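You operate a simulated robot arm through the tools that you are given. There is no shell and no other tool. Be economical: measure what you need, move in short steps, check, and stop when the job is done.

The job below is to be done with a simulated robot arm. You get a single attempt, and the scene is never put back.

JOB
Switch the meter on and zero it on the clear vial.
Fine: put the vial back in its hole; leave the meter on.
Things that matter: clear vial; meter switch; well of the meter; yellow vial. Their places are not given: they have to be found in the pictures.

Only the result counts: the job must be done as asked and must still hold three seconds after the hand-in. Knocking over, shifting, dropping, spilling or breaking anything else fails it.

ROBOT AND FRAMES
A 6-joint arm with a two-finger parallel gripper, fixed in place. Base frame: the origin is at the foot of the arm, x ahead of it, y to its left, z up; the work surface is at about z = 0.808. Lengths are in m, angles in rad, forces in N, time in s.
With the tool pointing down near the work surface it reaches from about 0.24 to 0.64 m from the base axis. Its first joint turns from -1.152 to 1.152 rad. Payload 2.7 kg.
The TCP is the grasp point between the finger pads, 0.023 m short of the fingertips. In the tool frame z runs along the fingers and y along their closing line. The gripper opens to 0.094 m. The fingers are 0.038 m wide and 0.01 m thick; the gripper's body (0.054 by 0.096 m) begins 0.039 m behind the TCP.
Orientation is that of the tool frame in the base frame, as a unit quaternion [w, x, y, z]. With the fingers straight down and closing along the base's y, the tool's x points along the base's -x, its y along +y and its z along -z.

CONTROLS
- The arm moves only by the tool apply_moves. Its argument "deltas" is a list of rows, each an object (a shift or turn left out is 0, a gripper value left out holds the last) with "translation": the shift along the base's x, y, z in units of 40 mm (1.0 is 40 mm), a list of three; "rotation": the turn, a rotation vector about the base's x, y, z in units of 6 degrees (1.0 is 6 degrees), a list of three; "hand": the gripper command, from -1 (shut) to 1 (fully open), values between in proportion. In form: [{"translation": [tx, ty, tz], "rotation": [ax, ay, az], "hand": hand}, ...]. A call has 1 to 12 rows; each row shifts and turns the commanded pose from where the row before left it. A call with a number of a shift or a turn outside -1 to 1 is refused whole. A row lasts 0.2 s, in which the tool goes at most 0.05 m and 0.15 rad; a call with a longer step from one row to the next is refused whole, and so is a gripper value outside its range. A pose out of reach is approached as far as the arm can. The call stops where the force on the tool passes 40 N (or 10 N more than at its start, if that is more) or the arm is blocked; 0.2 s more then pass. Each finger travels about 0.045 m/s and halts on what it meets, pressing with about 24 N; the grip force reading is that of the motor and also rises with nothing between the fingers. The clock runs only during rows and for 0.2 s after the last one: add rows that do not move to give the fingers time. It gives the time, the measured TCP pose, the force on the tool (base axes), the opening and the grip force at its end, in the units of the frame above (readings bear some noise), and new pictures: "pictures" is both (left out), scene, wrist or none.
- Cameras (640 x 400 px; columns grow to the right, rows downward): "scene" is fixed at [0.0765, -0.4364, 1.4005]; the picture's right is [0.73, -0.68, 0.00], its down [-0.41, -0.45, -0.79] and it looks along [0.54, 0.58, -0.61] (base axes); focal length 315 px, centre (320, 200). "wrist" rides on the gripper at [-0.039, 0, -0.044] in the tool frame; the picture's right is [0.00, -1.00, 0.00], its down [0.97, 0.00, -0.24] and it looks along [0.24, 0.00, 0.97] (tool axes); focal length 218 px, centre (320, 200).
- pixel_to_xyz(camera, pixels): for up to 12 pixels [column, row] of the newest picture of that camera ("zoom" is the newest enlarged one), the place [x, y, z] in the base frame of the surface seen there, good to about 0.003 m. No time passes.
- close_up(camera, box): a new picture of the part [left, top, right, bottom] of that camera's present view, enlarged. No time passes.
- job_done(): hands the job in; it is judged then, once.

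Work in short steps. Measure before you move; look again where a grasp or a placing could have gone wrong, and mend it. You have 80 turns and 120 pictures in all, those below and enlarged ones among them. Open the gripper and draw the arm clear of the work before you hand the job in, unless the task says otherwise; then end with one line.

The tools are called after "Emit:" as name(argument=value, ...) on one line, values as JSON. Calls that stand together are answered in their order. apply_moves: Moves the arm, as the interface text tells. Its arguments: {"type":"object","properties":{"deltas":{"type":"array"},"pictures":{"type":"string","enum":["both","scene","wrist","none"]}},"required":["deltas"]} The other tools are called the same way: pixel_to_xyz (camera, pixels) gives the place of the surface under pixels of a picture; close_up (camera, box) takes an enlarged picture of a part of a camera's view; job_done () hands the job in.

At the start:

```text
time_s: 0.0
eef_pos: [0.3765, 0.0295, 1.152]
ee_rot: [0.0, 0.0, 1.0, 0.0]
contact_force: [0.9, 0.0, -0.1]
finger_gap: 0.094
gripper_force: 0.1
```

scene: 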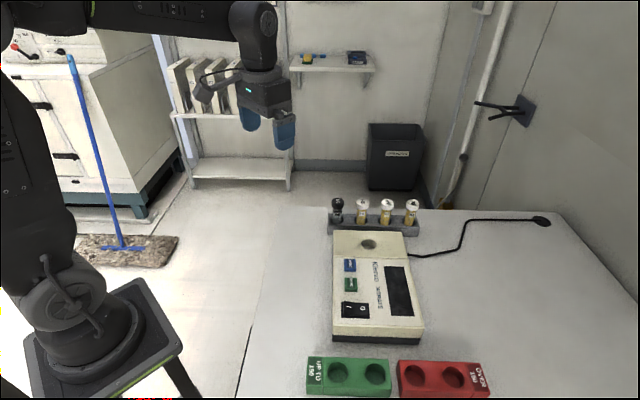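
wrist: 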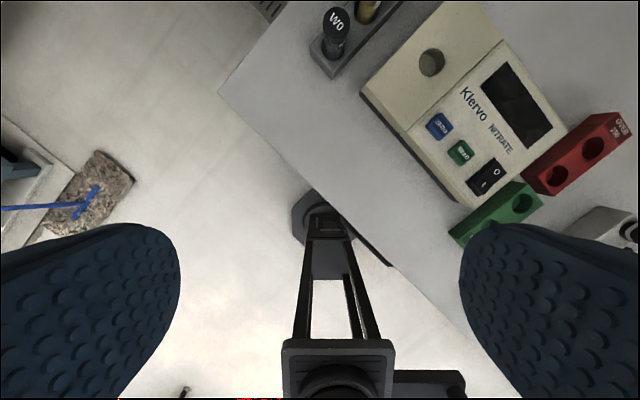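

I'll look closer at the rack and the meter before anything moves.

Emit:
close_up(camera="scene", box=[310, 185, 440, 266])

Emit:
close_up(camera="scene", box=[300, 225, 500, 350])

Emit:
pixel_to_xyz(camera="scene", pixels=[[337, 203], [363, 203], [388, 203], [412, 203], [369, 244], [350, 265], [350, 284], [348, 310], [362, 310], [400, 290], [335, 228], [415, 228]])

```text
4.92 times, centred on (375, 226) of scene
```

zoom: 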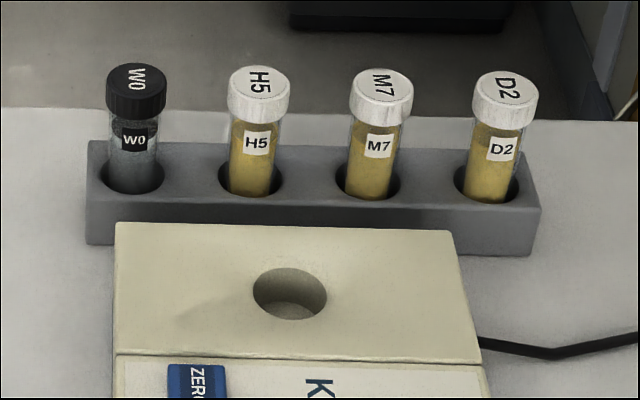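

```text
3.20 times, centred on (400, 288) of scene
```

zoom: 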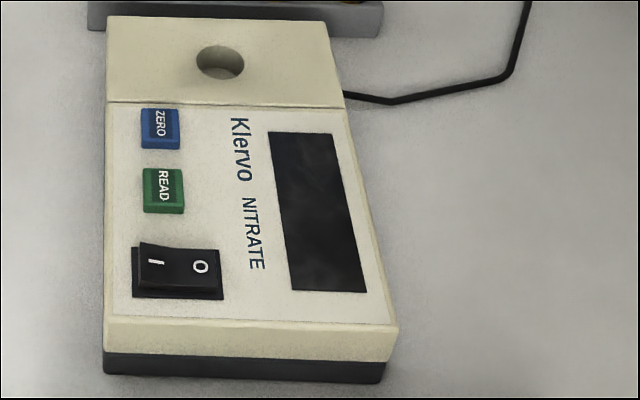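

```text
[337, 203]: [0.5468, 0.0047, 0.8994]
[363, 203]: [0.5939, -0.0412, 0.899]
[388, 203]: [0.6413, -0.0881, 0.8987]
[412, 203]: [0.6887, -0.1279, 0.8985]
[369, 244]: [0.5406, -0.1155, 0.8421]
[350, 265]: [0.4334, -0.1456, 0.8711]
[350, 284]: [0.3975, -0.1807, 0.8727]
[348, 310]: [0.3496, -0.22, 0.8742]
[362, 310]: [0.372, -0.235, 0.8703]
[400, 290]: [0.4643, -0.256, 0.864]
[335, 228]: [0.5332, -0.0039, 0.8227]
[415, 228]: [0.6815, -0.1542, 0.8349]
```

The clear vial is W0 (black cap), at the left end of the rack. The switch's I end is raised, so the meter is off. I'll turn the tool by -43° so the fingers close across the rack, and hover over the meter for a better view.

Emit:
apply_moves(deltas=[{"translation": [0.2, -0.55, 0], "rotation": [0, 0, -1], "hand": 1}, {"translation": [0.2, -0.55, 0], "rotation": [0, 0, -1]}, {"translation": [0.2, -0.55, 0], "rotation": [0, 0, -1]}, {"translation": [0.2, -0.55, -0.2], "rotation": [0, 0, -1]}, {"translation": [0.2, -0.55, -0.2], "rotation": [0, 0, -1]}, {"translation": [0.2, -0.55, -0.2], "rotation": [0, 0, -1]}, {"translation": [0.2, -0.55, -0.2], "rotation": [0, 0, -1]}, {"translation": [0.2, -0.55, -0.2], "rotation": [0, 0, -0.17]}, {}])

```text
time_s: 2.0
eef_pos: [0.4395, -0.1476, 1.1105]
ee_rot: [0.0, 0.367, 0.93, 0.0]
contact_force: [-0.2, -0.6, -0.6]
finger_gap: 0.0941
gripper_force: 0.1
```

scene: 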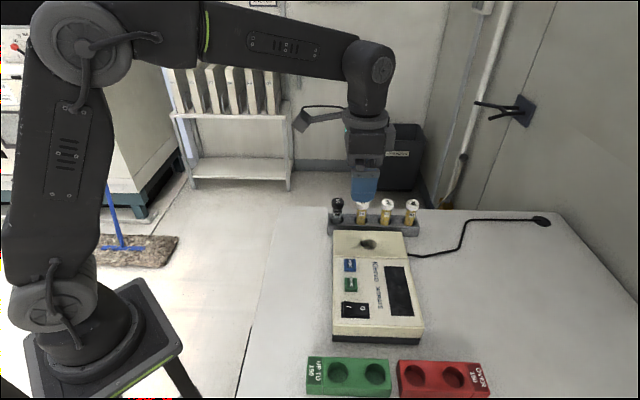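
wrist: 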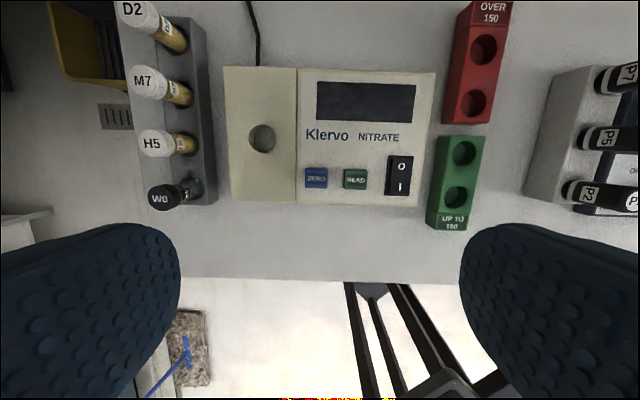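

The wrist view is square to the meter, with the well at (262,138), ZERO at (316,178) and the switch at (400,176). I'll measure these and the vials.

Emit:
close_up(camera="wrist", box=[280, 120, 440, 220])

Emit:
pixel_to_xyz(camera="wrist", pixels=[[400, 162], [403, 189], [388, 176], [412, 176], [316, 178], [355, 179], [262, 138], [262, 118], [248, 138], [277, 138], [240, 190], [316, 196]])

Emit:
pixel_to_xyz(camera="wrist", pixels=[[160, 198], [180, 198], [150, 143], [205, 150], [208, 200], [225, 240], [190, 182], [305, 178], [328, 178], [316, 168], [316, 188], [296, 150]])

```text
4.00 times, centred on (360, 170) of wrist
```

zoom: 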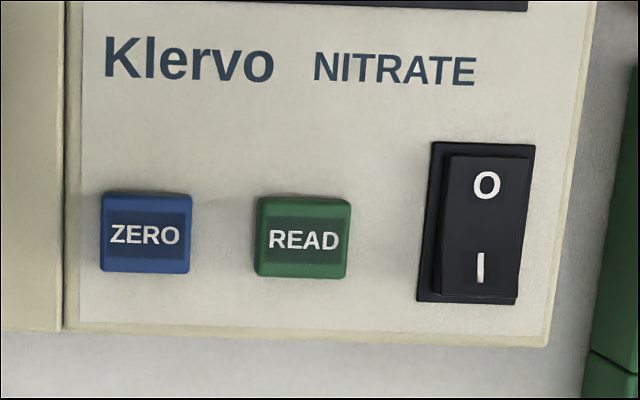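

```text
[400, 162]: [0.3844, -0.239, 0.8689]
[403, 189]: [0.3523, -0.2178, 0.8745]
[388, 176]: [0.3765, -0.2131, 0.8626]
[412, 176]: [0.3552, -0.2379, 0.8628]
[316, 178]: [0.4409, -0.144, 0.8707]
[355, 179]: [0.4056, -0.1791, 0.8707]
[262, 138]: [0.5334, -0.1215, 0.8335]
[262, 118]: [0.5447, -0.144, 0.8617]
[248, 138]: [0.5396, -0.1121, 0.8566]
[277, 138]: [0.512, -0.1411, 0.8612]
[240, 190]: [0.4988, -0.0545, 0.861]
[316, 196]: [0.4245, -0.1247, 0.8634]
```

```text
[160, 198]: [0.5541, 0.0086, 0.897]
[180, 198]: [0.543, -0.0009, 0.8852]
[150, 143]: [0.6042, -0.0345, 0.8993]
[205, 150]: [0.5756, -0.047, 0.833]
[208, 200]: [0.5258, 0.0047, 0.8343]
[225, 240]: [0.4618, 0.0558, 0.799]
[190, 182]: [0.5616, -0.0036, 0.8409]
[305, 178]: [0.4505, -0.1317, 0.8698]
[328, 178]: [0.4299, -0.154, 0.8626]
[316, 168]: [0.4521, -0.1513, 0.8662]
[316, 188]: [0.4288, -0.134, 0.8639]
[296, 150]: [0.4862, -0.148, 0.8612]
```

Readings: meter top z≈0.862, raised I end ≈(0.353,-0.216,0.8745), switch centre ≈(0.366,-0.2255). I'll shut the fingers and hover over the I end.

Emit:
apply_moves(deltas=[{"translation": [-0.43, -0.335, -0.9], "hand": -1}, {"translation": [-0.43, -0.335, -0.9]}, {"translation": [-0.43, -0.335, -0.9]}, {"translation": [-0.43, -0.335, -0.9]}, {"translation": [-0.42, -0.335, -0.9]}, {}, {}, {}])

```text
time_s: 3.8
eef_pos: [0.3545, -0.2138, 0.9322]
ee_rot: [0.001, 0.367, 0.93, 0.0]
contact_force: [0.3, 1.1, -0.3]
finger_gap: 0.0
gripper_force: 24.5
```

scene: 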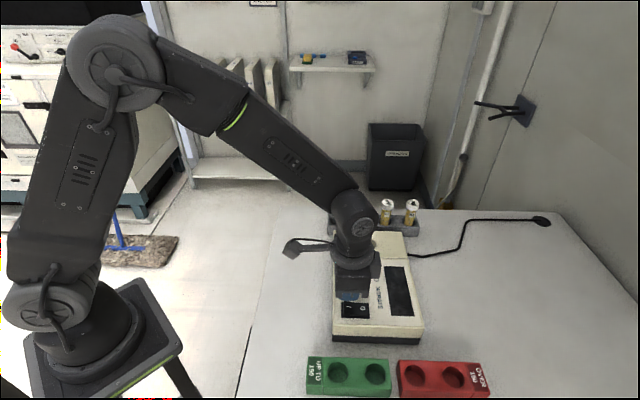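
wrist: 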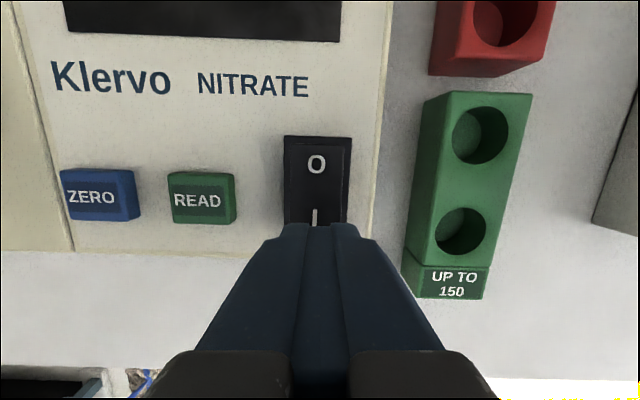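

The fingertips line up with the I end at (318,225). I'll press down in small steps.

Emit:
apply_moves(deltas=[{"translation": [0, 0, -0.4]}, {"translation": [0, 0, -0.35]}, {"translation": [0, 0, -0.1]}, {"translation": [0, 0, -0.1]}, {"translation": [0, 0, -0.1]}, {}])

```text
time_s: 4.9
eef_pos: [0.3548, -0.214, 0.8961]
ee_rot: [0.002, 0.366, 0.931, -0.001]
contact_force: [-5.0, 4.4, 10.0]
finger_gap: 0.0
gripper_force: 23.7
stopped in row 5: the force on the tool passed its limit (the readings are from after the stop); the commanded pose is now the measured one
```

scene: 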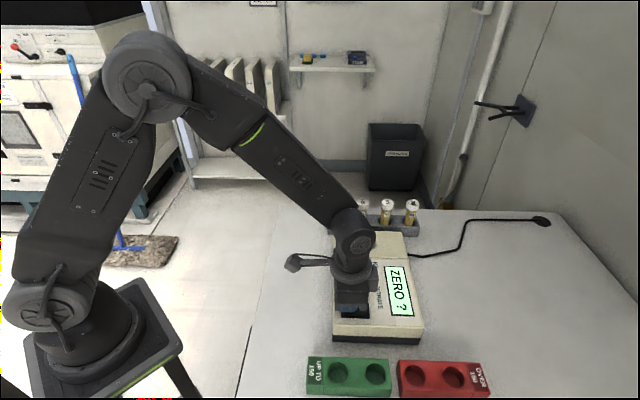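
wrist: 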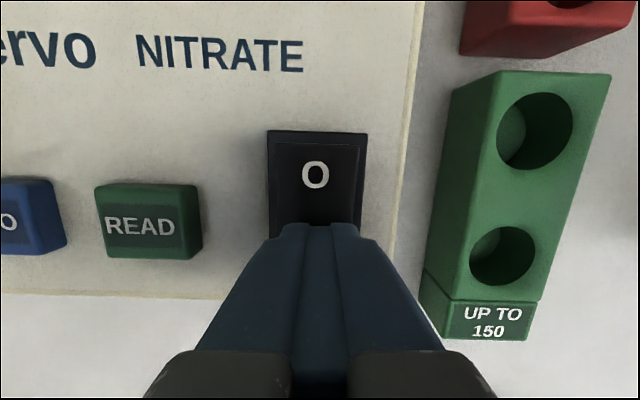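

The display now reads "ZERO ?", so the meter is on. I'll lift, open the hand and go to hover over W0.

Emit:
apply_moves(deltas=[{"translation": [0, 0, 1]}, {"translation": [0, 0, 1]}, {"translation": [0, 0, 1]}, {"translation": [0.61, 0.685, 0], "hand": 1}, {"translation": [0.61, 0.685, 0]}, {"translation": [0.61, 0.685, 0]}, {"translation": [0.61, 0.685, 0]}, {"translation": [0.61, 0.685, 0]}, {"translation": [0.61, 0.685, 0]}, {"translation": [0.61, 0.685, 0]}, {"translation": [0.61, 0.685, 0]}, {}])

```text
time_s: 7.5
eef_pos: [0.551, 0.006, 1.0142]
ee_rot: [0.0, 0.367, 0.93, 0.0]
contact_force: [0.7, 0.3, -0.3]
finger_gap: 0.0942
gripper_force: 0.1
```

scene: 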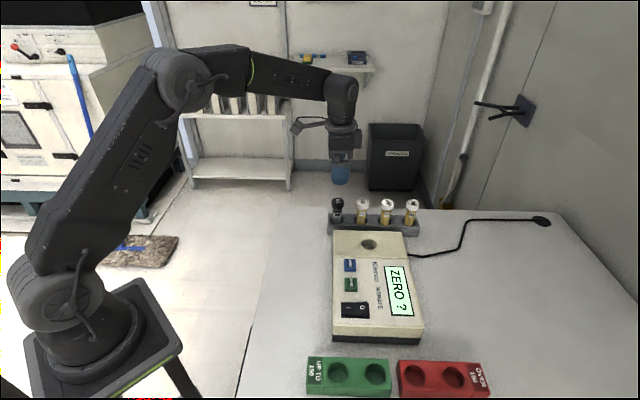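
wrist: 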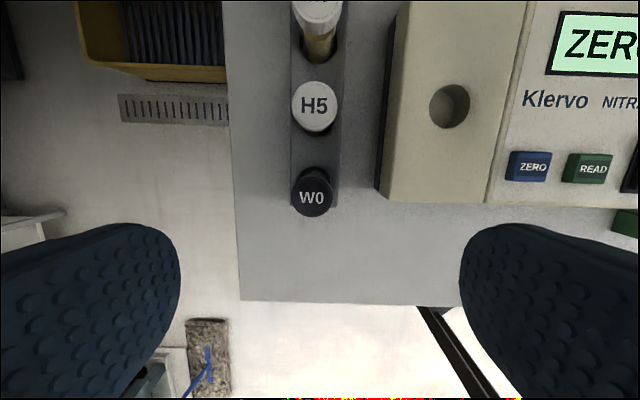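

W0's cap is centred near (312,196). I'll measure its rim, the H5 cap and the well rim.

Emit:
close_up(camera="wrist", box=[272, 70, 368, 230])

Emit:
pixel_to_xyz(camera="wrist", pixels=[[312, 196], [295, 196], [329, 196], [312, 180], [312, 212], [314, 106], [450, 106], [427, 106], [473, 106], [450, 82], [450, 130], [440, 112]])

Emit:
close_up(camera="wrist", box=[370, 60, 530, 160])

```text
2.50 times, centred on (320, 150) of wrist
```

zoom: 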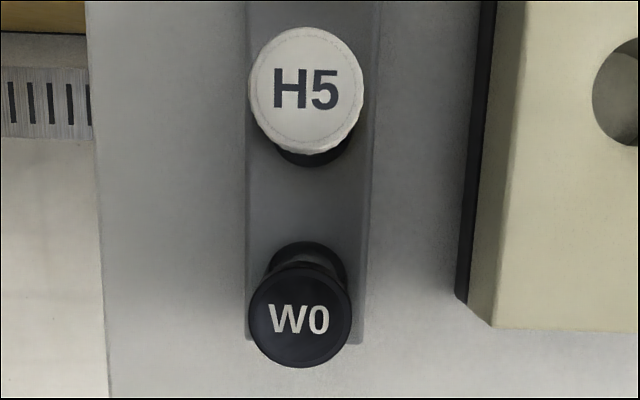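

```text
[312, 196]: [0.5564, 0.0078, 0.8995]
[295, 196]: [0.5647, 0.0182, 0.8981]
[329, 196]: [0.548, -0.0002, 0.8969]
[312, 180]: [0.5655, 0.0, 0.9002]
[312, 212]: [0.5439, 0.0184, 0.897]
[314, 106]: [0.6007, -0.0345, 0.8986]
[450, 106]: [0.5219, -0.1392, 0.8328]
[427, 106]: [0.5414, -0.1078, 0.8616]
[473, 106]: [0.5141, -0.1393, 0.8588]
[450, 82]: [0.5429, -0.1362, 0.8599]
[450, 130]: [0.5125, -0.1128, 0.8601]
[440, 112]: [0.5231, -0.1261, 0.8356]
```

```text
4.00 times, centred on (450, 110) of wrist
```

zoom: 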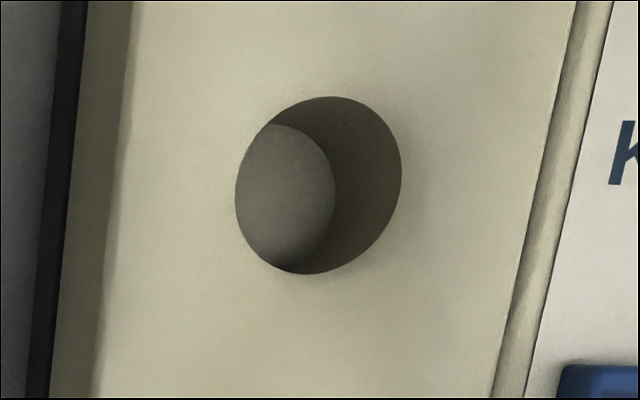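

W0's cap centre is ≈(0.556,0.0085), top 0.8985, about 31 mm wide. The well centre is ≈(0.528,-0.1237), rim 0.861. I'll narrow the opening and descend around the cap.

Emit:
apply_moves(deltas=[{"translation": [0.125, 0.0625, 0], "hand": 0.35}, {}, {"translation": [0, 0, -0.7]}, {"translation": [0, 0, -0.7]}, {"translation": [0, 0, -0.7]}, {"translation": [0, 0, -0.5]}, {"translation": [0, 0, -0.5]}, {}])

```text
time_s: 9.3
eef_pos: [0.5551, 0.0075, 0.8916]
ee_rot: [0.001, 0.366, 0.93, -0.001]
contact_force: [-0.6, 0.0, -0.3]
finger_gap: 0.0635
gripper_force: 0.0
```

scene: 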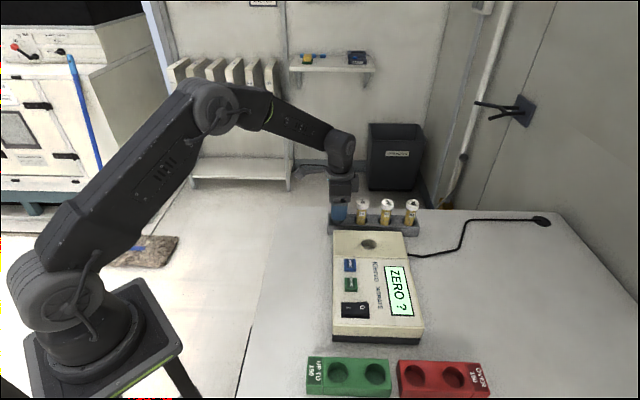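
wrist: 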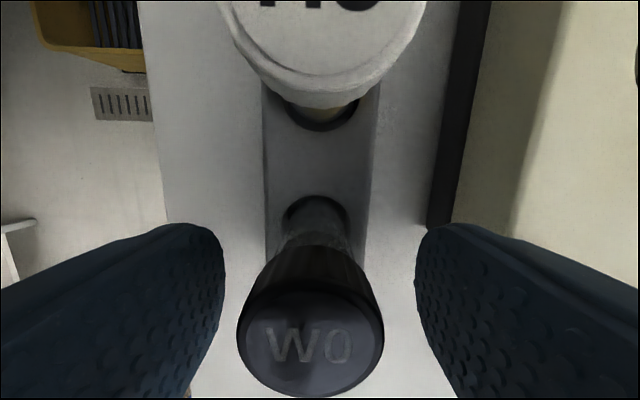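

The cap sits between the fingers, about 2 mm left of centre. I'll nudge across and close.

Emit:
apply_moves(deltas=[{"translation": [0.035, 0.037, 0]}, {"hand": -1}, {}, {}, {}, {}])

```text
time_s: 10.7
eef_pos: [0.5562, 0.0094, 0.8921]
ee_rot: [0.001, 0.366, 0.93, 0.001]
contact_force: [-1.0, -0.6, 0.3]
finger_gap: 0.0307
gripper_force: 23.6
```

scene: 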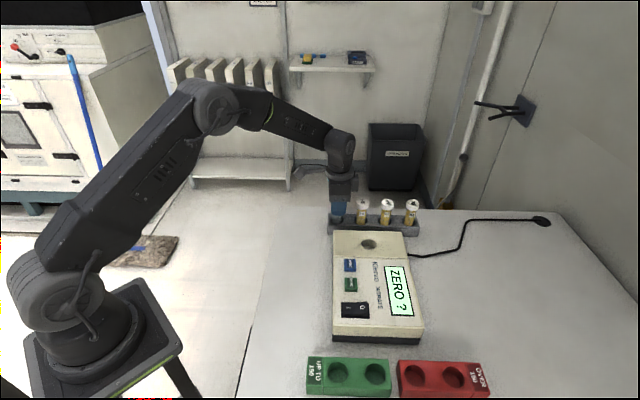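
wrist: 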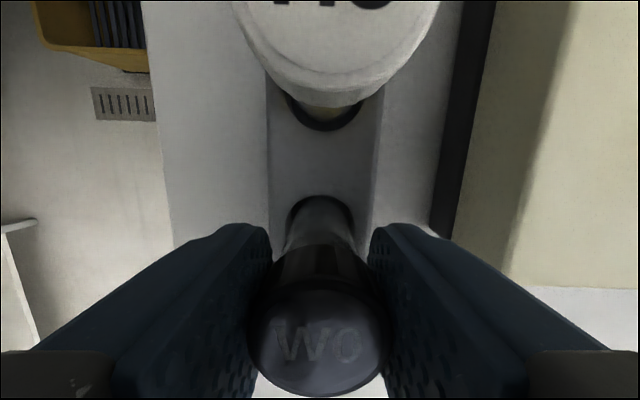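

The vial is gripped at 30.7 mm, at TCP (0.5562,0.0094,0.8921), which I'll use for the return. Lifting straight up.

Emit:
apply_moves(deltas=[{"translation": [0, 0, 0.4]}, {"translation": [0, 0, 0.5]}, {"translation": [0, 0, 0.5]}, {"translation": [0, 0, 0.5]}, {"translation": [0, 0, 0.5]}, {"translation": [0, 0, 0.5]}, {"translation": [0, 0, 0.3]}, {}])

```text
time_s: 12.5
eef_pos: [0.5563, 0.0077, 1.0193]
ee_rot: [0.001, 0.366, 0.931, 0.0]
contact_force: [-0.8, -0.2, -1.2]
finger_gap: 0.0307
gripper_force: 24.2
```

scene: 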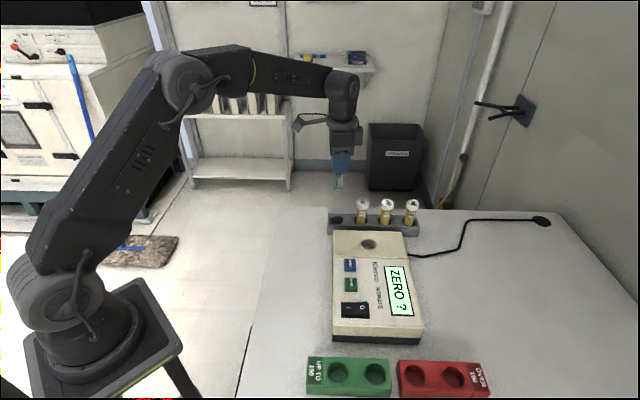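
wrist: 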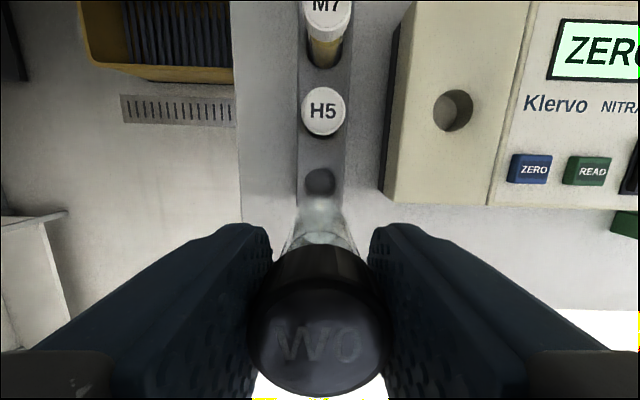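

The vial is held upright and its hole shows at (320,182). I'll measure the hole, and the vial's length and lean, in a close-up.

Emit:
close_up(camera="wrist", box=[280, 140, 360, 240])

Emit:
pixel_to_xyz(camera="wrist", pixels=[[320, 182], [302, 182], [339, 182], [320, 166], [452, 110], [430, 110], [476, 110]])

Emit:
close_up(camera="scene", box=[300, 140, 380, 240])

Emit:
pixel_to_xyz(camera="scene", pixels=[[338, 180], [338, 184], [338, 187], [338, 216]])

```text
4.00 times, centred on (320, 190) of wrist
```

zoom: 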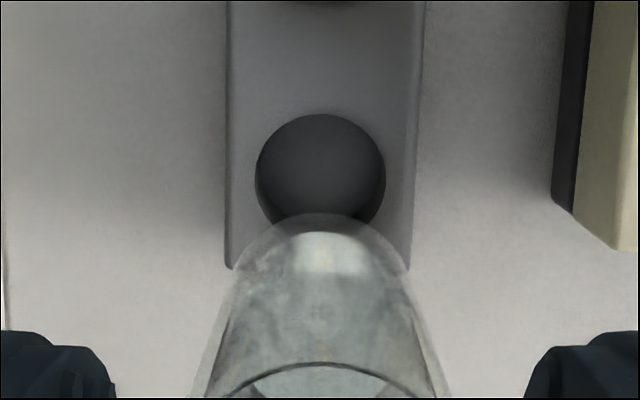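

```text
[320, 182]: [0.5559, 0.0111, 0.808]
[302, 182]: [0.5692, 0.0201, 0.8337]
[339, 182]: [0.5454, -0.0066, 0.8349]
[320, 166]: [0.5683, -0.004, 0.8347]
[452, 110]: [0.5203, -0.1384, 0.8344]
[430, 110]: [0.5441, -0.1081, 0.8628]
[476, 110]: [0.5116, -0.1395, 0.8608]
```

```text
4.00 times, centred on (340, 190) of scene
```

zoom: 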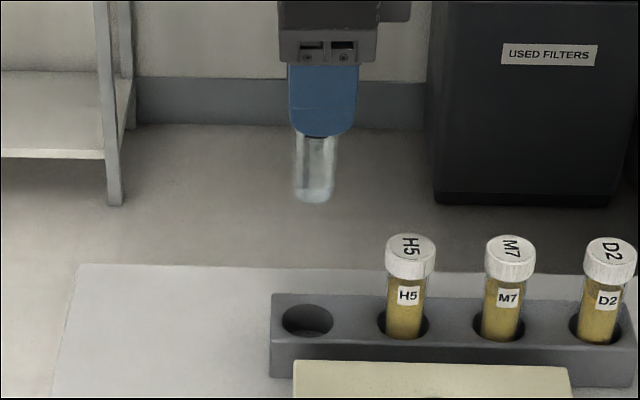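

```text
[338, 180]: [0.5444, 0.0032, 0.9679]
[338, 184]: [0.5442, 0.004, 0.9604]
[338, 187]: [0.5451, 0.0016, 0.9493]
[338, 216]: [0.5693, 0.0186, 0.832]
```

The hole centre is ≈(0.556,0.008), 35 mm wide, and the well floor is ≈0.834. I'll carry the vial over the well and stop just above the rim.

Emit:
apply_moves(deltas=[{"translation": [-0.118, -0.5475, 0]}, {"translation": [-0.118, -0.5475, 0]}, {"translation": [-0.118, -0.5475, 0]}, {"translation": [-0.118, -0.5475, 0]}, {"translation": [-0.118, -0.5475, 0]}, {"translation": [-0.118, -0.5475, 0]}, {"translation": [0, 0, -0.4]}, {"translation": [0, 0, -0.4]}, {"translation": [0, 0, -0.4]}, {}, {}])

```text
time_s: 14.9
eef_pos: [0.5269, -0.1222, 0.9725]
ee_rot: [0.001, 0.366, 0.93, 0.0]
contact_force: [-0.1, 0.8, -0.9]
finger_gap: 0.0308
gripper_force: 23.9
```

scene: 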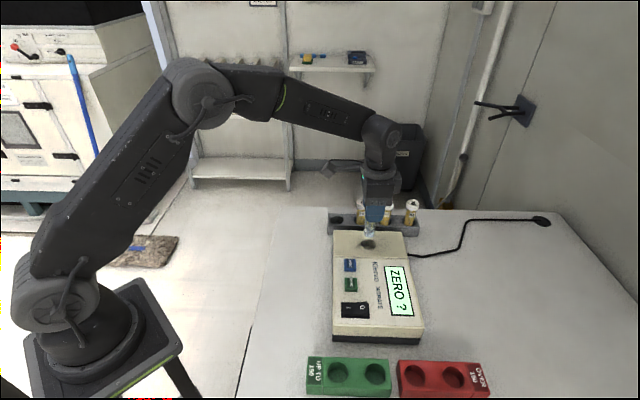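
wrist: 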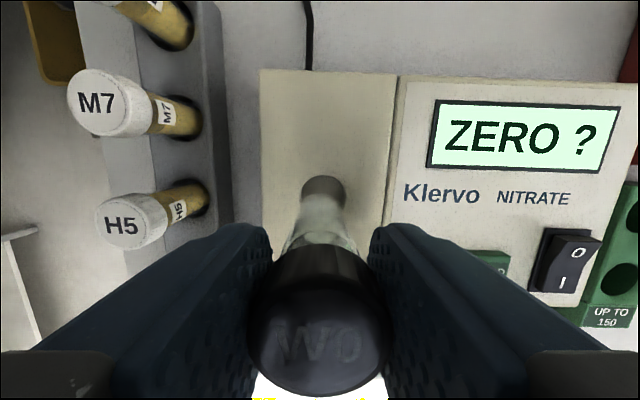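

The vial is in front of the well, whose rim shows at (323,190). I'll zoom from both cameras to check alignment.

Emit:
close_up(camera="wrist", box=[270, 150, 370, 250])

Emit:
close_up(camera="scene", box=[330, 200, 410, 265])

```text
4.00 times, centred on (320, 200) of wrist
```

zoom: 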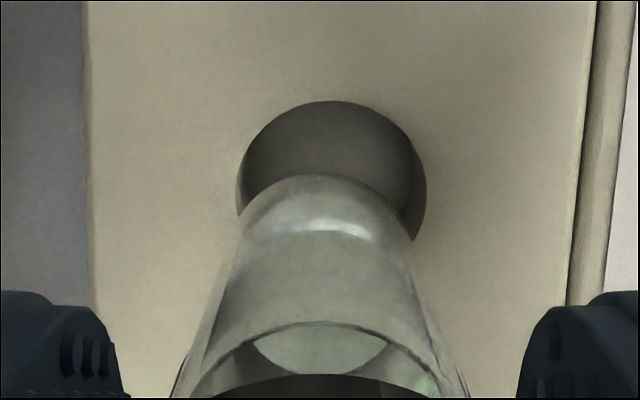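

```text
6.15 times, centred on (370, 232) of scene
```

zoom: 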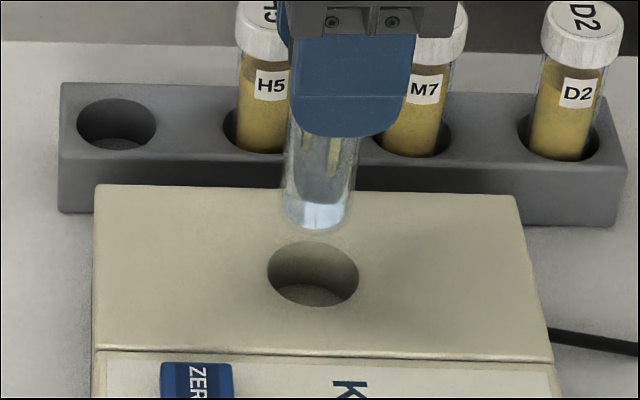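

Alignment is within about 3 mm, against roughly 5 mm of clearance. I'll correct by about 2.5 mm and lower the vial to just above the well floor.

Emit:
apply_moves(deltas=[{"translation": [0.015, -0.06, 0]}, {}, {"translation": [0, 0, -0.3]}, {"translation": [0, 0, -0.3]}, {"translation": [0, 0, -0.3]}, {"translation": [0, 0, -0.3]}, {}, {}])

```text
time_s: 16.7
eef_pos: [0.5283, -0.1237, 0.9233]
ee_rot: [0.0, 0.367, 0.93, 0.0]
contact_force: [0.2, -0.6, -1.4]
finger_gap: 0.0306
gripper_force: 23.6
```

scene: 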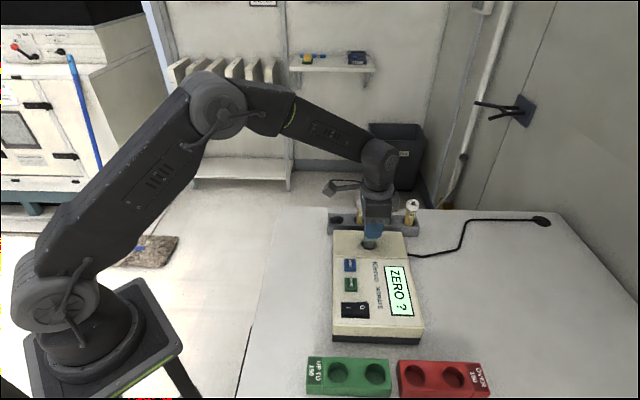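
wrist: 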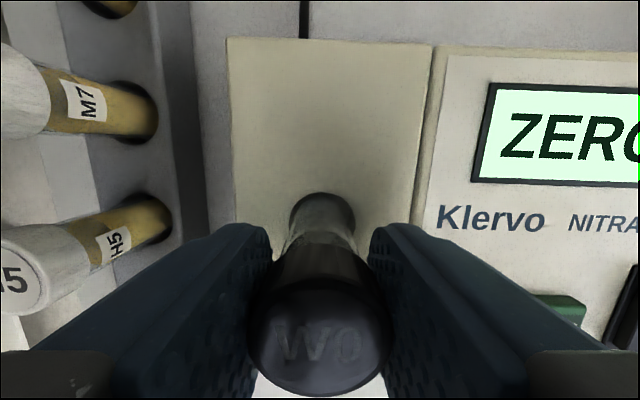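

The vial is in the well with no contact force, a few millimetres above the floor. I'll lower it in 1 mm steps and watch the force.

Emit:
apply_moves(deltas=[{"translation": [0, 0, -0.05]}, {"translation": [0, 0, -0.03]}, {"translation": [0, 0, -0.03]}, {"translation": [0, 0, -0.03]}, {}], pictures="none")

```text
time_s: 17.9
eef_pos: [0.5288, -0.1244, 0.9172]
ee_rot: [0.001, 0.366, 0.931, -0.001]
contact_force: [-0.8, 0.8, 0.5]
finger_gap: 0.0308
gripper_force: 23.5
```

No clear contact at 0.917, so I'll go on down.

Emit:
apply_moves(deltas=[{"translation": [0, 0, -0.025]}, {"translation": [0, 0, -0.025]}, {}], pictures="none")

```text
time_s: 18.7
eef_pos: [0.5301, -0.1235, 0.9167]
ee_rot: [0.002, 0.367, 0.93, 0.0]
contact_force: [-3.3, 0.3, 14.3]
finger_gap: 0.0307
gripper_force: 23.7
```

Contact at 14 N: the vial is seated at TCP z≈0.9167. I'll ease off 1 mm, open part way and rise.

Emit:
apply_moves(deltas=[{"translation": [0, 0, 0.03]}, {"hand": 0.35}, {}, {}, {}])

```text
time_s: 19.9
eef_pos: [0.5282, -0.1246, 0.916]
ee_rot: [0.001, 0.366, 0.93, 0.0]
contact_force: [-0.2, -0.2, 0.7]
finger_gap: 0.0636
gripper_force: 0.2
```

scene: 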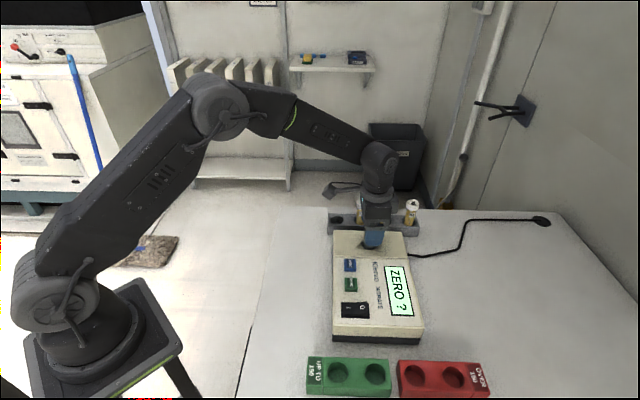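
wrist: 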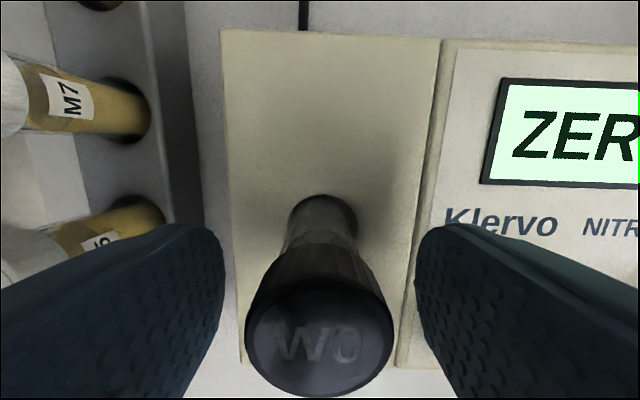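

W0 stands free in the well. I'll rise straight up, shut the fingers and hover over ZERO.

Emit:
apply_moves(deltas=[{"translation": [0, 0, 0.4]}, {"translation": [0, 0, 0.7]}, {"translation": [0, 0, 0.7]}, {"translation": [0, 0, 0.7]}, {"translation": [-0.55, -0.118, 0], "hand": -1}, {"translation": [-0.55, -0.118, 0]}, {"translation": [-0.55, -0.118, 0]}, {"translation": [-0.55, -0.118, 0]}, {}, {}, {}])

```text
time_s: 22.3
eef_pos: [0.44, -0.1449, 1.0169]
ee_rot: [0.001, 0.367, 0.93, 0.0]
contact_force: [0.5, 0.2, 0.3]
finger_gap: 0.0
gripper_force: 23.9
```

scene: 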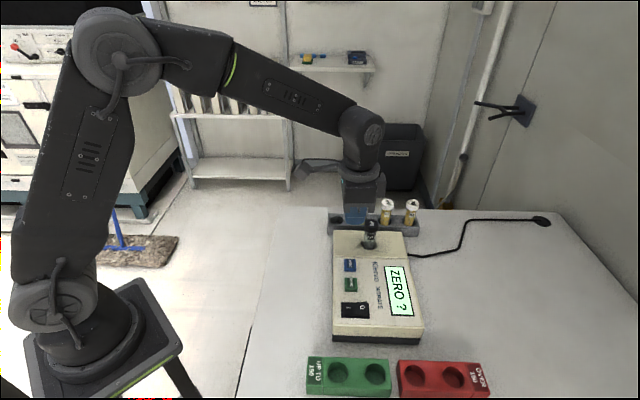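
wrist: 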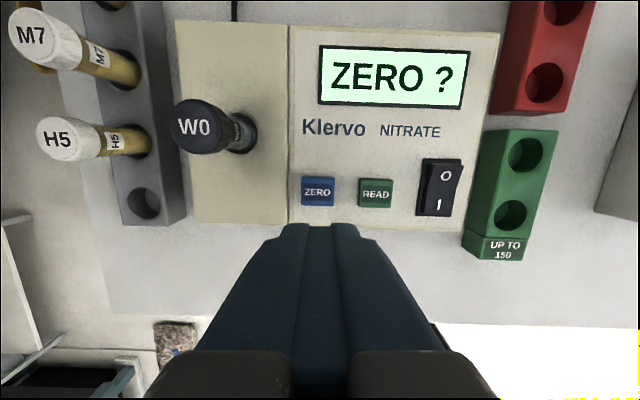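

ZERO at (318,191) works out about 2 mm along +v from the TCP. I'll correct and go down to about 11 mm above it.

Emit:
apply_moves(deltas=[{"translation": [0.03, 0.033, -0.7]}, {"translation": [0, 0, -0.7]}, {"translation": [0, 0, -0.7]}, {"translation": [0, 0, -0.6]}, {}, {}])

```text
time_s: 23.7
eef_pos: [0.4426, -0.1404, 0.9084]
ee_rot: [0.0, 0.367, 0.93, 0.0]
contact_force: [0.3, 0.0, -0.8]
finger_gap: 0.0
gripper_force: 24.0
```

scene: 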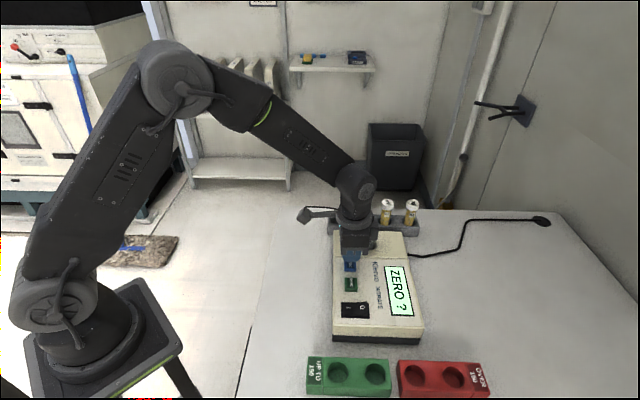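
wrist: 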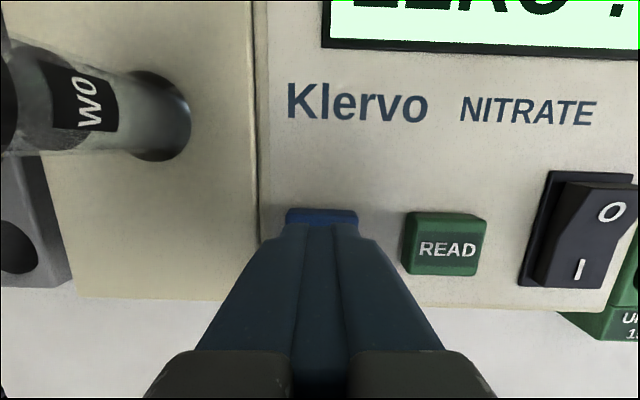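

The fingertips cover ZERO (286–357 px) and are clear of READ. Pressing in small steps.

Emit:
apply_moves(deltas=[{"translation": [0, 0, -0.3]}, {"translation": [0, 0, -0.06]}, {"translation": [0, 0, -0.06]}, {"translation": [0, 0, -0.06]}, {}])

```text
time_s: 24.9
eef_pos: [0.4423, -0.1418, 0.8903]
ee_rot: [0.001, 0.366, 0.931, 0.0]
contact_force: [-0.6, -0.3, 2.3]
finger_gap: 0.0
gripper_force: 24.3
```

scene: 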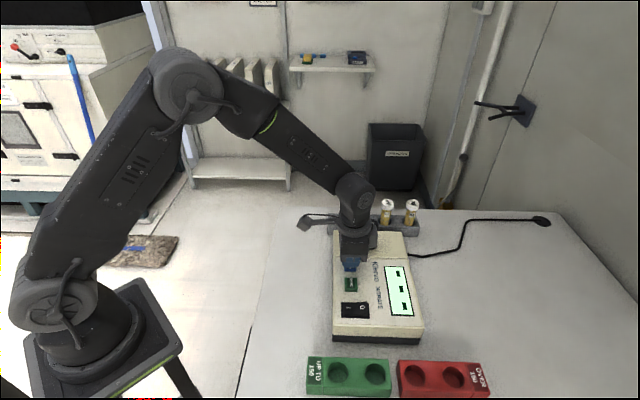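
wrist: 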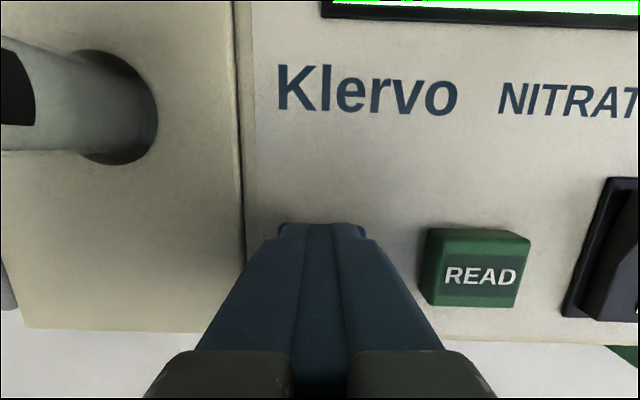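

The display has changed to "- - -", so the press was taken. I'll lift off the button and wait for the result.

Emit:
apply_moves(deltas=[{"translation": [0, 0, 0.5]}, {"translation": [0, 0, 0.8]}, {"translation": [0, 0, 0.8]}, {"translation": [0, 0, 0.8]}, {}, {}, {}, {}, {}, {}, {}, {}])

```text
time_s: 27.5
eef_pos: [0.4432, -0.1416, 1.0069]
ee_rot: [0.001, 0.366, 0.931, 0.0]
contact_force: [0.2, 0.6, -0.7]
finger_gap: 0.0
gripper_force: 24.3
```

scene: 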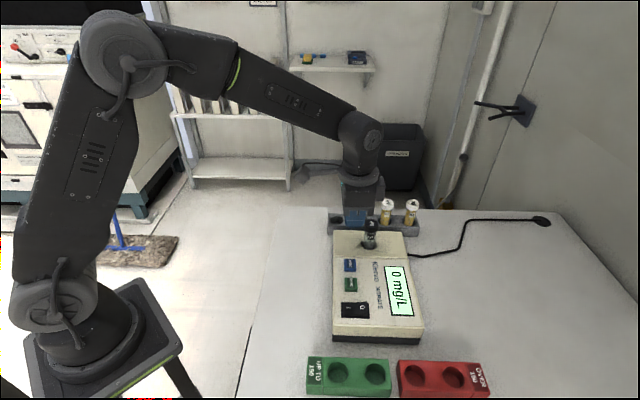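
wrist: 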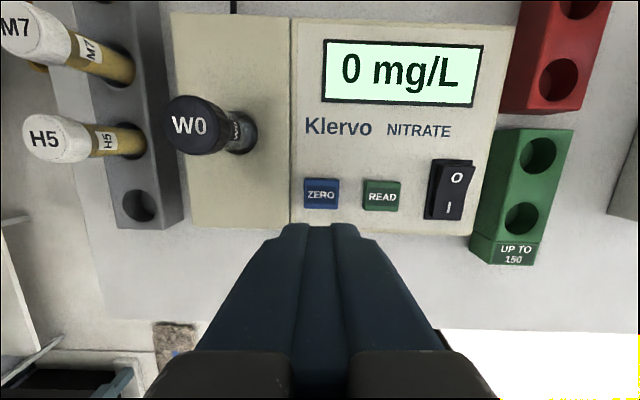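

It reads "0 mg/L": zeroed on W0. I'll go back over the vial with the hand part open.

Emit:
apply_moves(deltas=[{"translation": [0.53, 0.108, 0], "hand": 0.35}, {"translation": [0.53, 0.108, 0]}, {"translation": [0.53, 0.108, 0]}, {"translation": [0.53, 0.108, 0]}, {}, {}, {"translation": [0, 0, -0.7]}, {"translation": [0, 0, -0.4]}, {}])

```text
time_s: 29.5
eef_pos: [0.5272, -0.1239, 0.9619]
ee_rot: [0.001, 0.366, 0.931, 0.0]
contact_force: [-0.2, 0.6, 0.7]
finger_gap: 0.0636
gripper_force: 0.0
```

scene: 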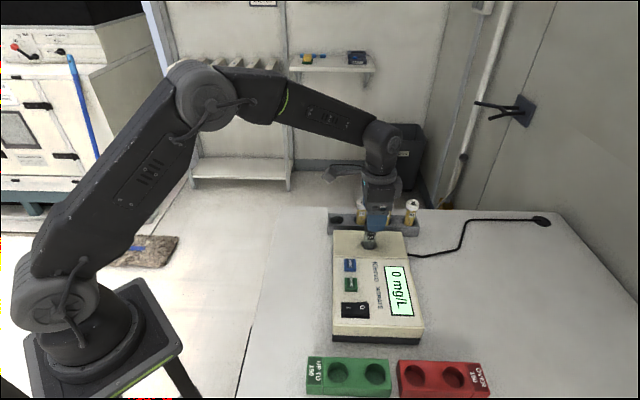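
wrist: 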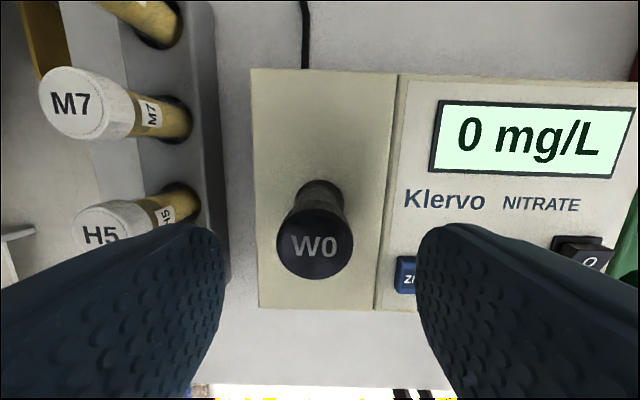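

The cap is centred at (314,246), about 2 mm along +v. I'll correct, descend to grip height and close.

Emit:
apply_moves(deltas=[{"translation": [0.035, 0.037, 0]}, {"translation": [0, 0, -0.5]}, {"translation": [0, 0, -0.4]}, {"translation": [0, 0, -0.22]}, {}, {"hand": -1}, {}, {}, {}, {}])

```text
time_s: 31.7
eef_pos: [0.5281, -0.1234, 0.9174]
ee_rot: [0.001, 0.366, 0.931, 0.0]
contact_force: [-0.6, -0.9, 0.5]
finger_gap: 0.031
gripper_force: 23.8
```

scene: 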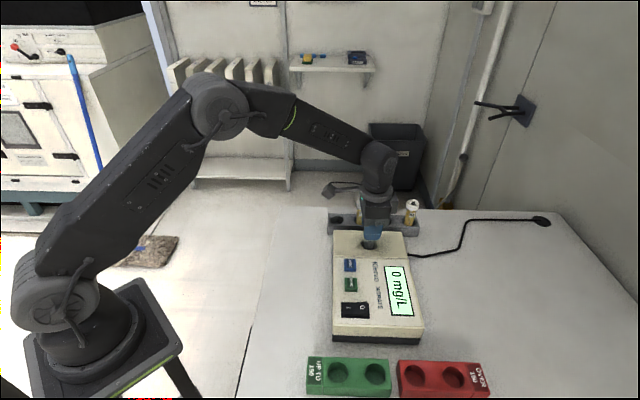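
wrist: 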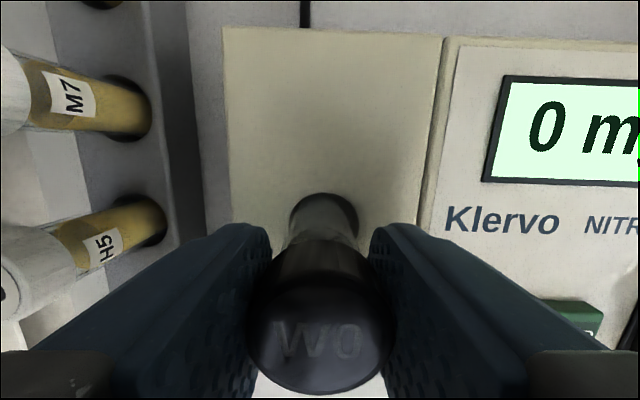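

Gripped. I'll lift 0.1 m and carry it to above its own hole at (0.556,0.008).

Emit:
apply_moves(deltas=[{"translation": [0, 0, 0.4]}, {"translation": [0, 0, 0.7]}, {"translation": [0, 0, 0.7]}, {"translation": [0, 0, 0.7]}, {"translation": [0.117, 0.547, 0]}, {"translation": [0.117, 0.547, 0]}, {"translation": [0.117, 0.547, 0]}, {"translation": [0.117, 0.547, 0]}, {"translation": [0.117, 0.547, 0]}, {"translation": [0.117, 0.547, 0]}, {}, {}])

Emit:
close_up(camera="wrist", box=[280, 140, 360, 240])

```text
time_s: 34.3
eef_pos: [0.5559, 0.0087, 1.0167]
ee_rot: [0.002, 0.366, 0.931, 0.0]
contact_force: [0.1, 0.1, -1.3]
finger_gap: 0.0307
gripper_force: 24.7
```

scene: 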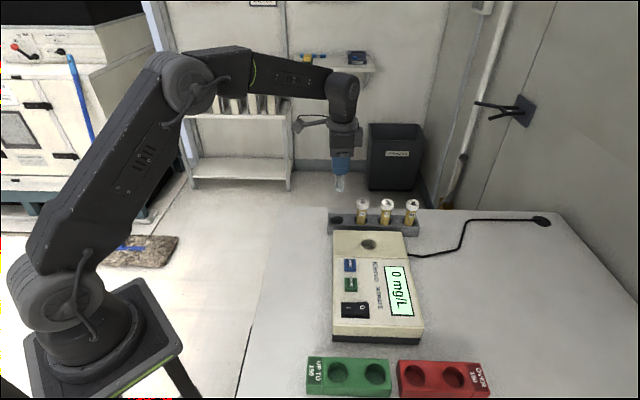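
wrist: 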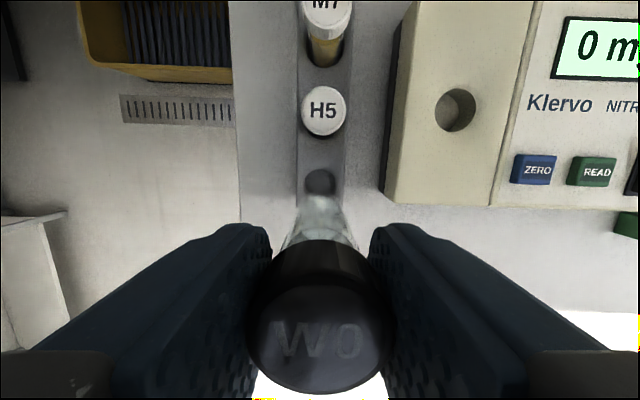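

```text
4.00 times, centred on (320, 190) of wrist
```

zoom: 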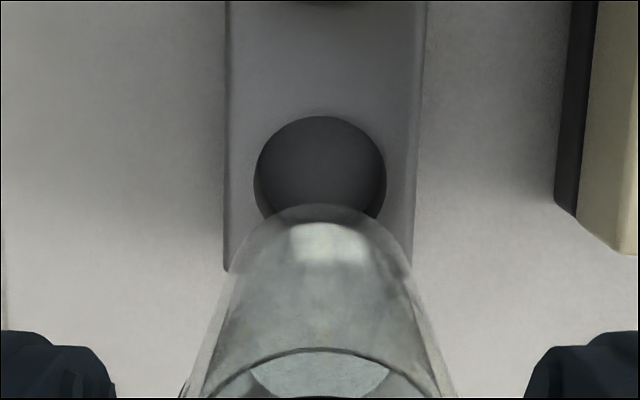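

The vial is centred on the hole (zoom 254–386 px), the same view as after the first lift. Lowering it to about 6 mm above its seat.

Emit:
apply_moves(deltas=[{"translation": [0, 0, -0.5]}, {"translation": [0, 0, -0.5]}, {"translation": [0, 0, -0.5]}, {"translation": [0, 0, -0.4]}, {"translation": [0, 0, -0.4]}, {"translation": [0, 0, -0.4]}, {"translation": [0, 0, -0.25]}, {}, {}])

```text
time_s: 36.3
eef_pos: [0.5561, 0.0088, 0.899]
ee_rot: [0.001, 0.366, 0.93, 0.0]
contact_force: [-0.2, 0.8, -0.5]
finger_gap: 0.0309
gripper_force: 24.2
```

scene: 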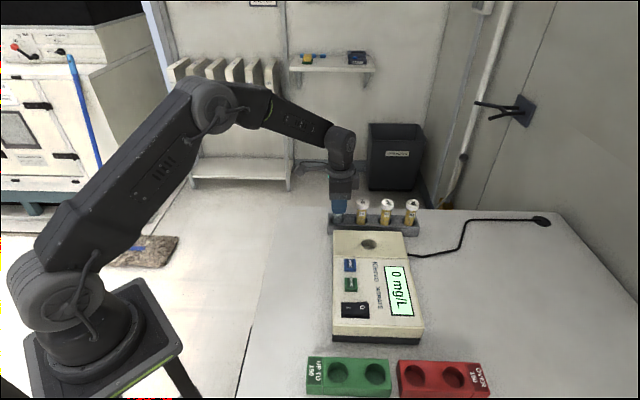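
wrist: 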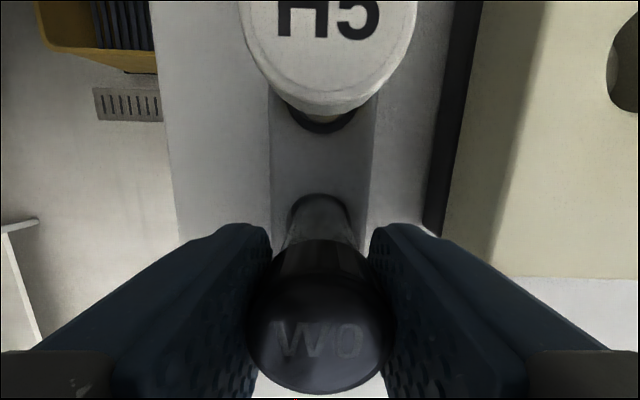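

It is inside the hole with no contact. Lowering gently to the floor.

Emit:
apply_moves(deltas=[{"translation": [0, 0, -0.06]}, {"translation": [0, 0, -0.04]}, {"translation": [0, 0, -0.03]}, {"translation": [0, 0, -0.03]}, {}], pictures="none")

```text
time_s: 37.5
eef_pos: [0.556, 0.0086, 0.8927]
ee_rot: [0.001, 0.367, 0.93, 0.0]
contact_force: [-0.2, -0.2, -0.9]
finger_gap: 0.0308
gripper_force: 23.6
```

No contact yet, so I'll go a little further in 1 mm steps.

Emit:
apply_moves(deltas=[{"translation": [0, 0, -0.025]}, {"translation": [0, 0, -0.025]}, {}], pictures="none")

```text
time_s: 38.3
eef_pos: [0.5578, 0.0074, 0.8903]
ee_rot: [0.002, 0.367, 0.93, 0.001]
contact_force: [-1.6, 0.4, 3.0]
finger_gap: 0.0306
gripper_force: 24.2
```

Light contact (3 N) shows the vial is on the floor of the hole. I'll open and look.

Emit:
apply_moves(deltas=[{"hand": 0.35}, {}, {}, {}, {}])

```text
time_s: 39.5
eef_pos: [0.5552, 0.008, 0.8909]
ee_rot: [0.001, 0.367, 0.93, -0.001]
contact_force: [0.8, -0.2, -0.9]
finger_gap: 0.0635
gripper_force: 0.0
```

scene: 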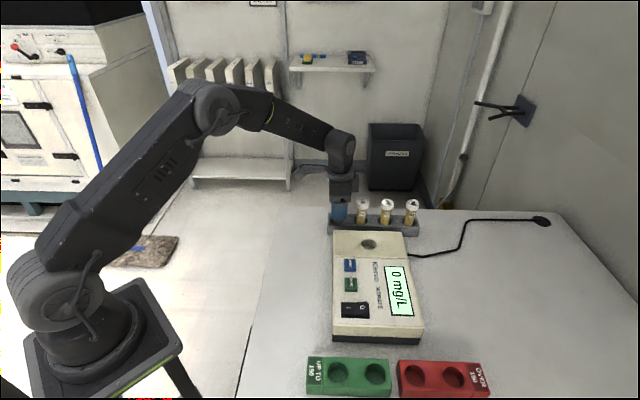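
wrist: 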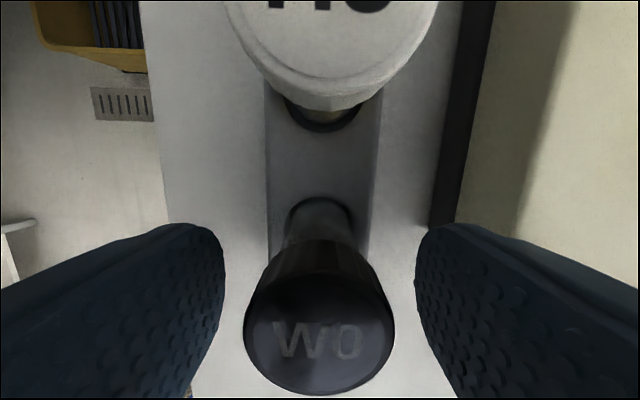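

W0 stands free in its hole. I'll rise straight up and draw the arm back clear.

Emit:
apply_moves(deltas=[{"translation": [0, 0, 0.4]}, {"translation": [0, 0, 0.8]}, {"translation": [0, 0, 0.8]}, {"translation": [0, 0, 0.8]}, {"translation": [0, 0, 0.8]}, {"translation": [-0.8, 0.3, 0.3], "hand": 1}, {"translation": [-0.8, 0.3, 0.3]}, {"translation": [-0.8, 0.3, 0.3]}, {"translation": [-0.8, 0.3, 0.3]}, {}, {}])

Emit:
close_up(camera="scene", box=[310, 185, 440, 350])

```text
time_s: 41.9
eef_pos: [0.4276, 0.0566, 1.0835]
ee_rot: [0.0, 0.366, 0.931, 0.0]
contact_force: [-0.8, 0.6, 0.2]
finger_gap: 0.094
gripper_force: 0.1
```

scene: 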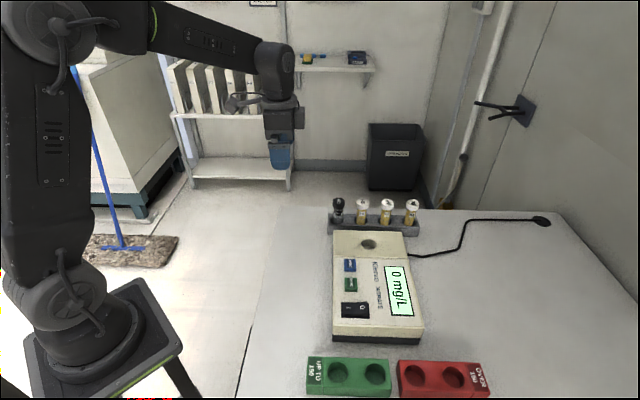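
wrist: 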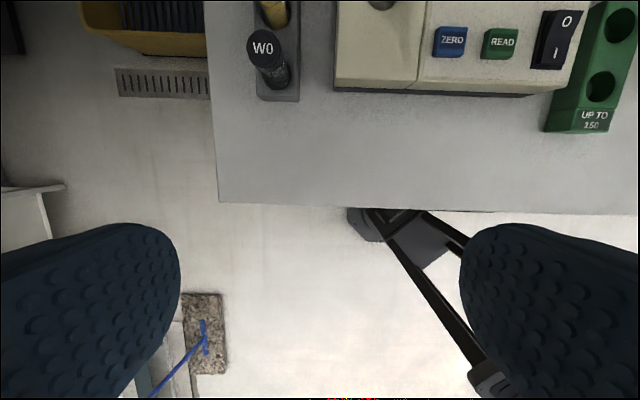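

```text
2.42 times, centred on (375, 268) of scene
```

zoom: 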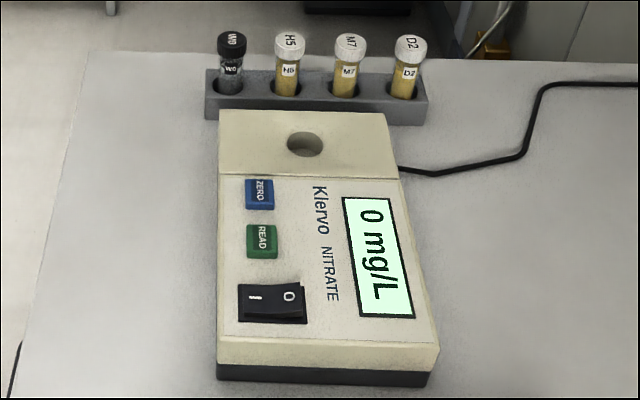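

W0 is upright in its hole, the meter is on and reads 0 mg/L, and the arm is clear with the hand open. Handing in.

Emit:
job_done()

```text
The job is handed in.
```

The meter is on and zeroed on the clear vial (W0), showing 0 mg/L, and W0 is back in its hole in the rack.
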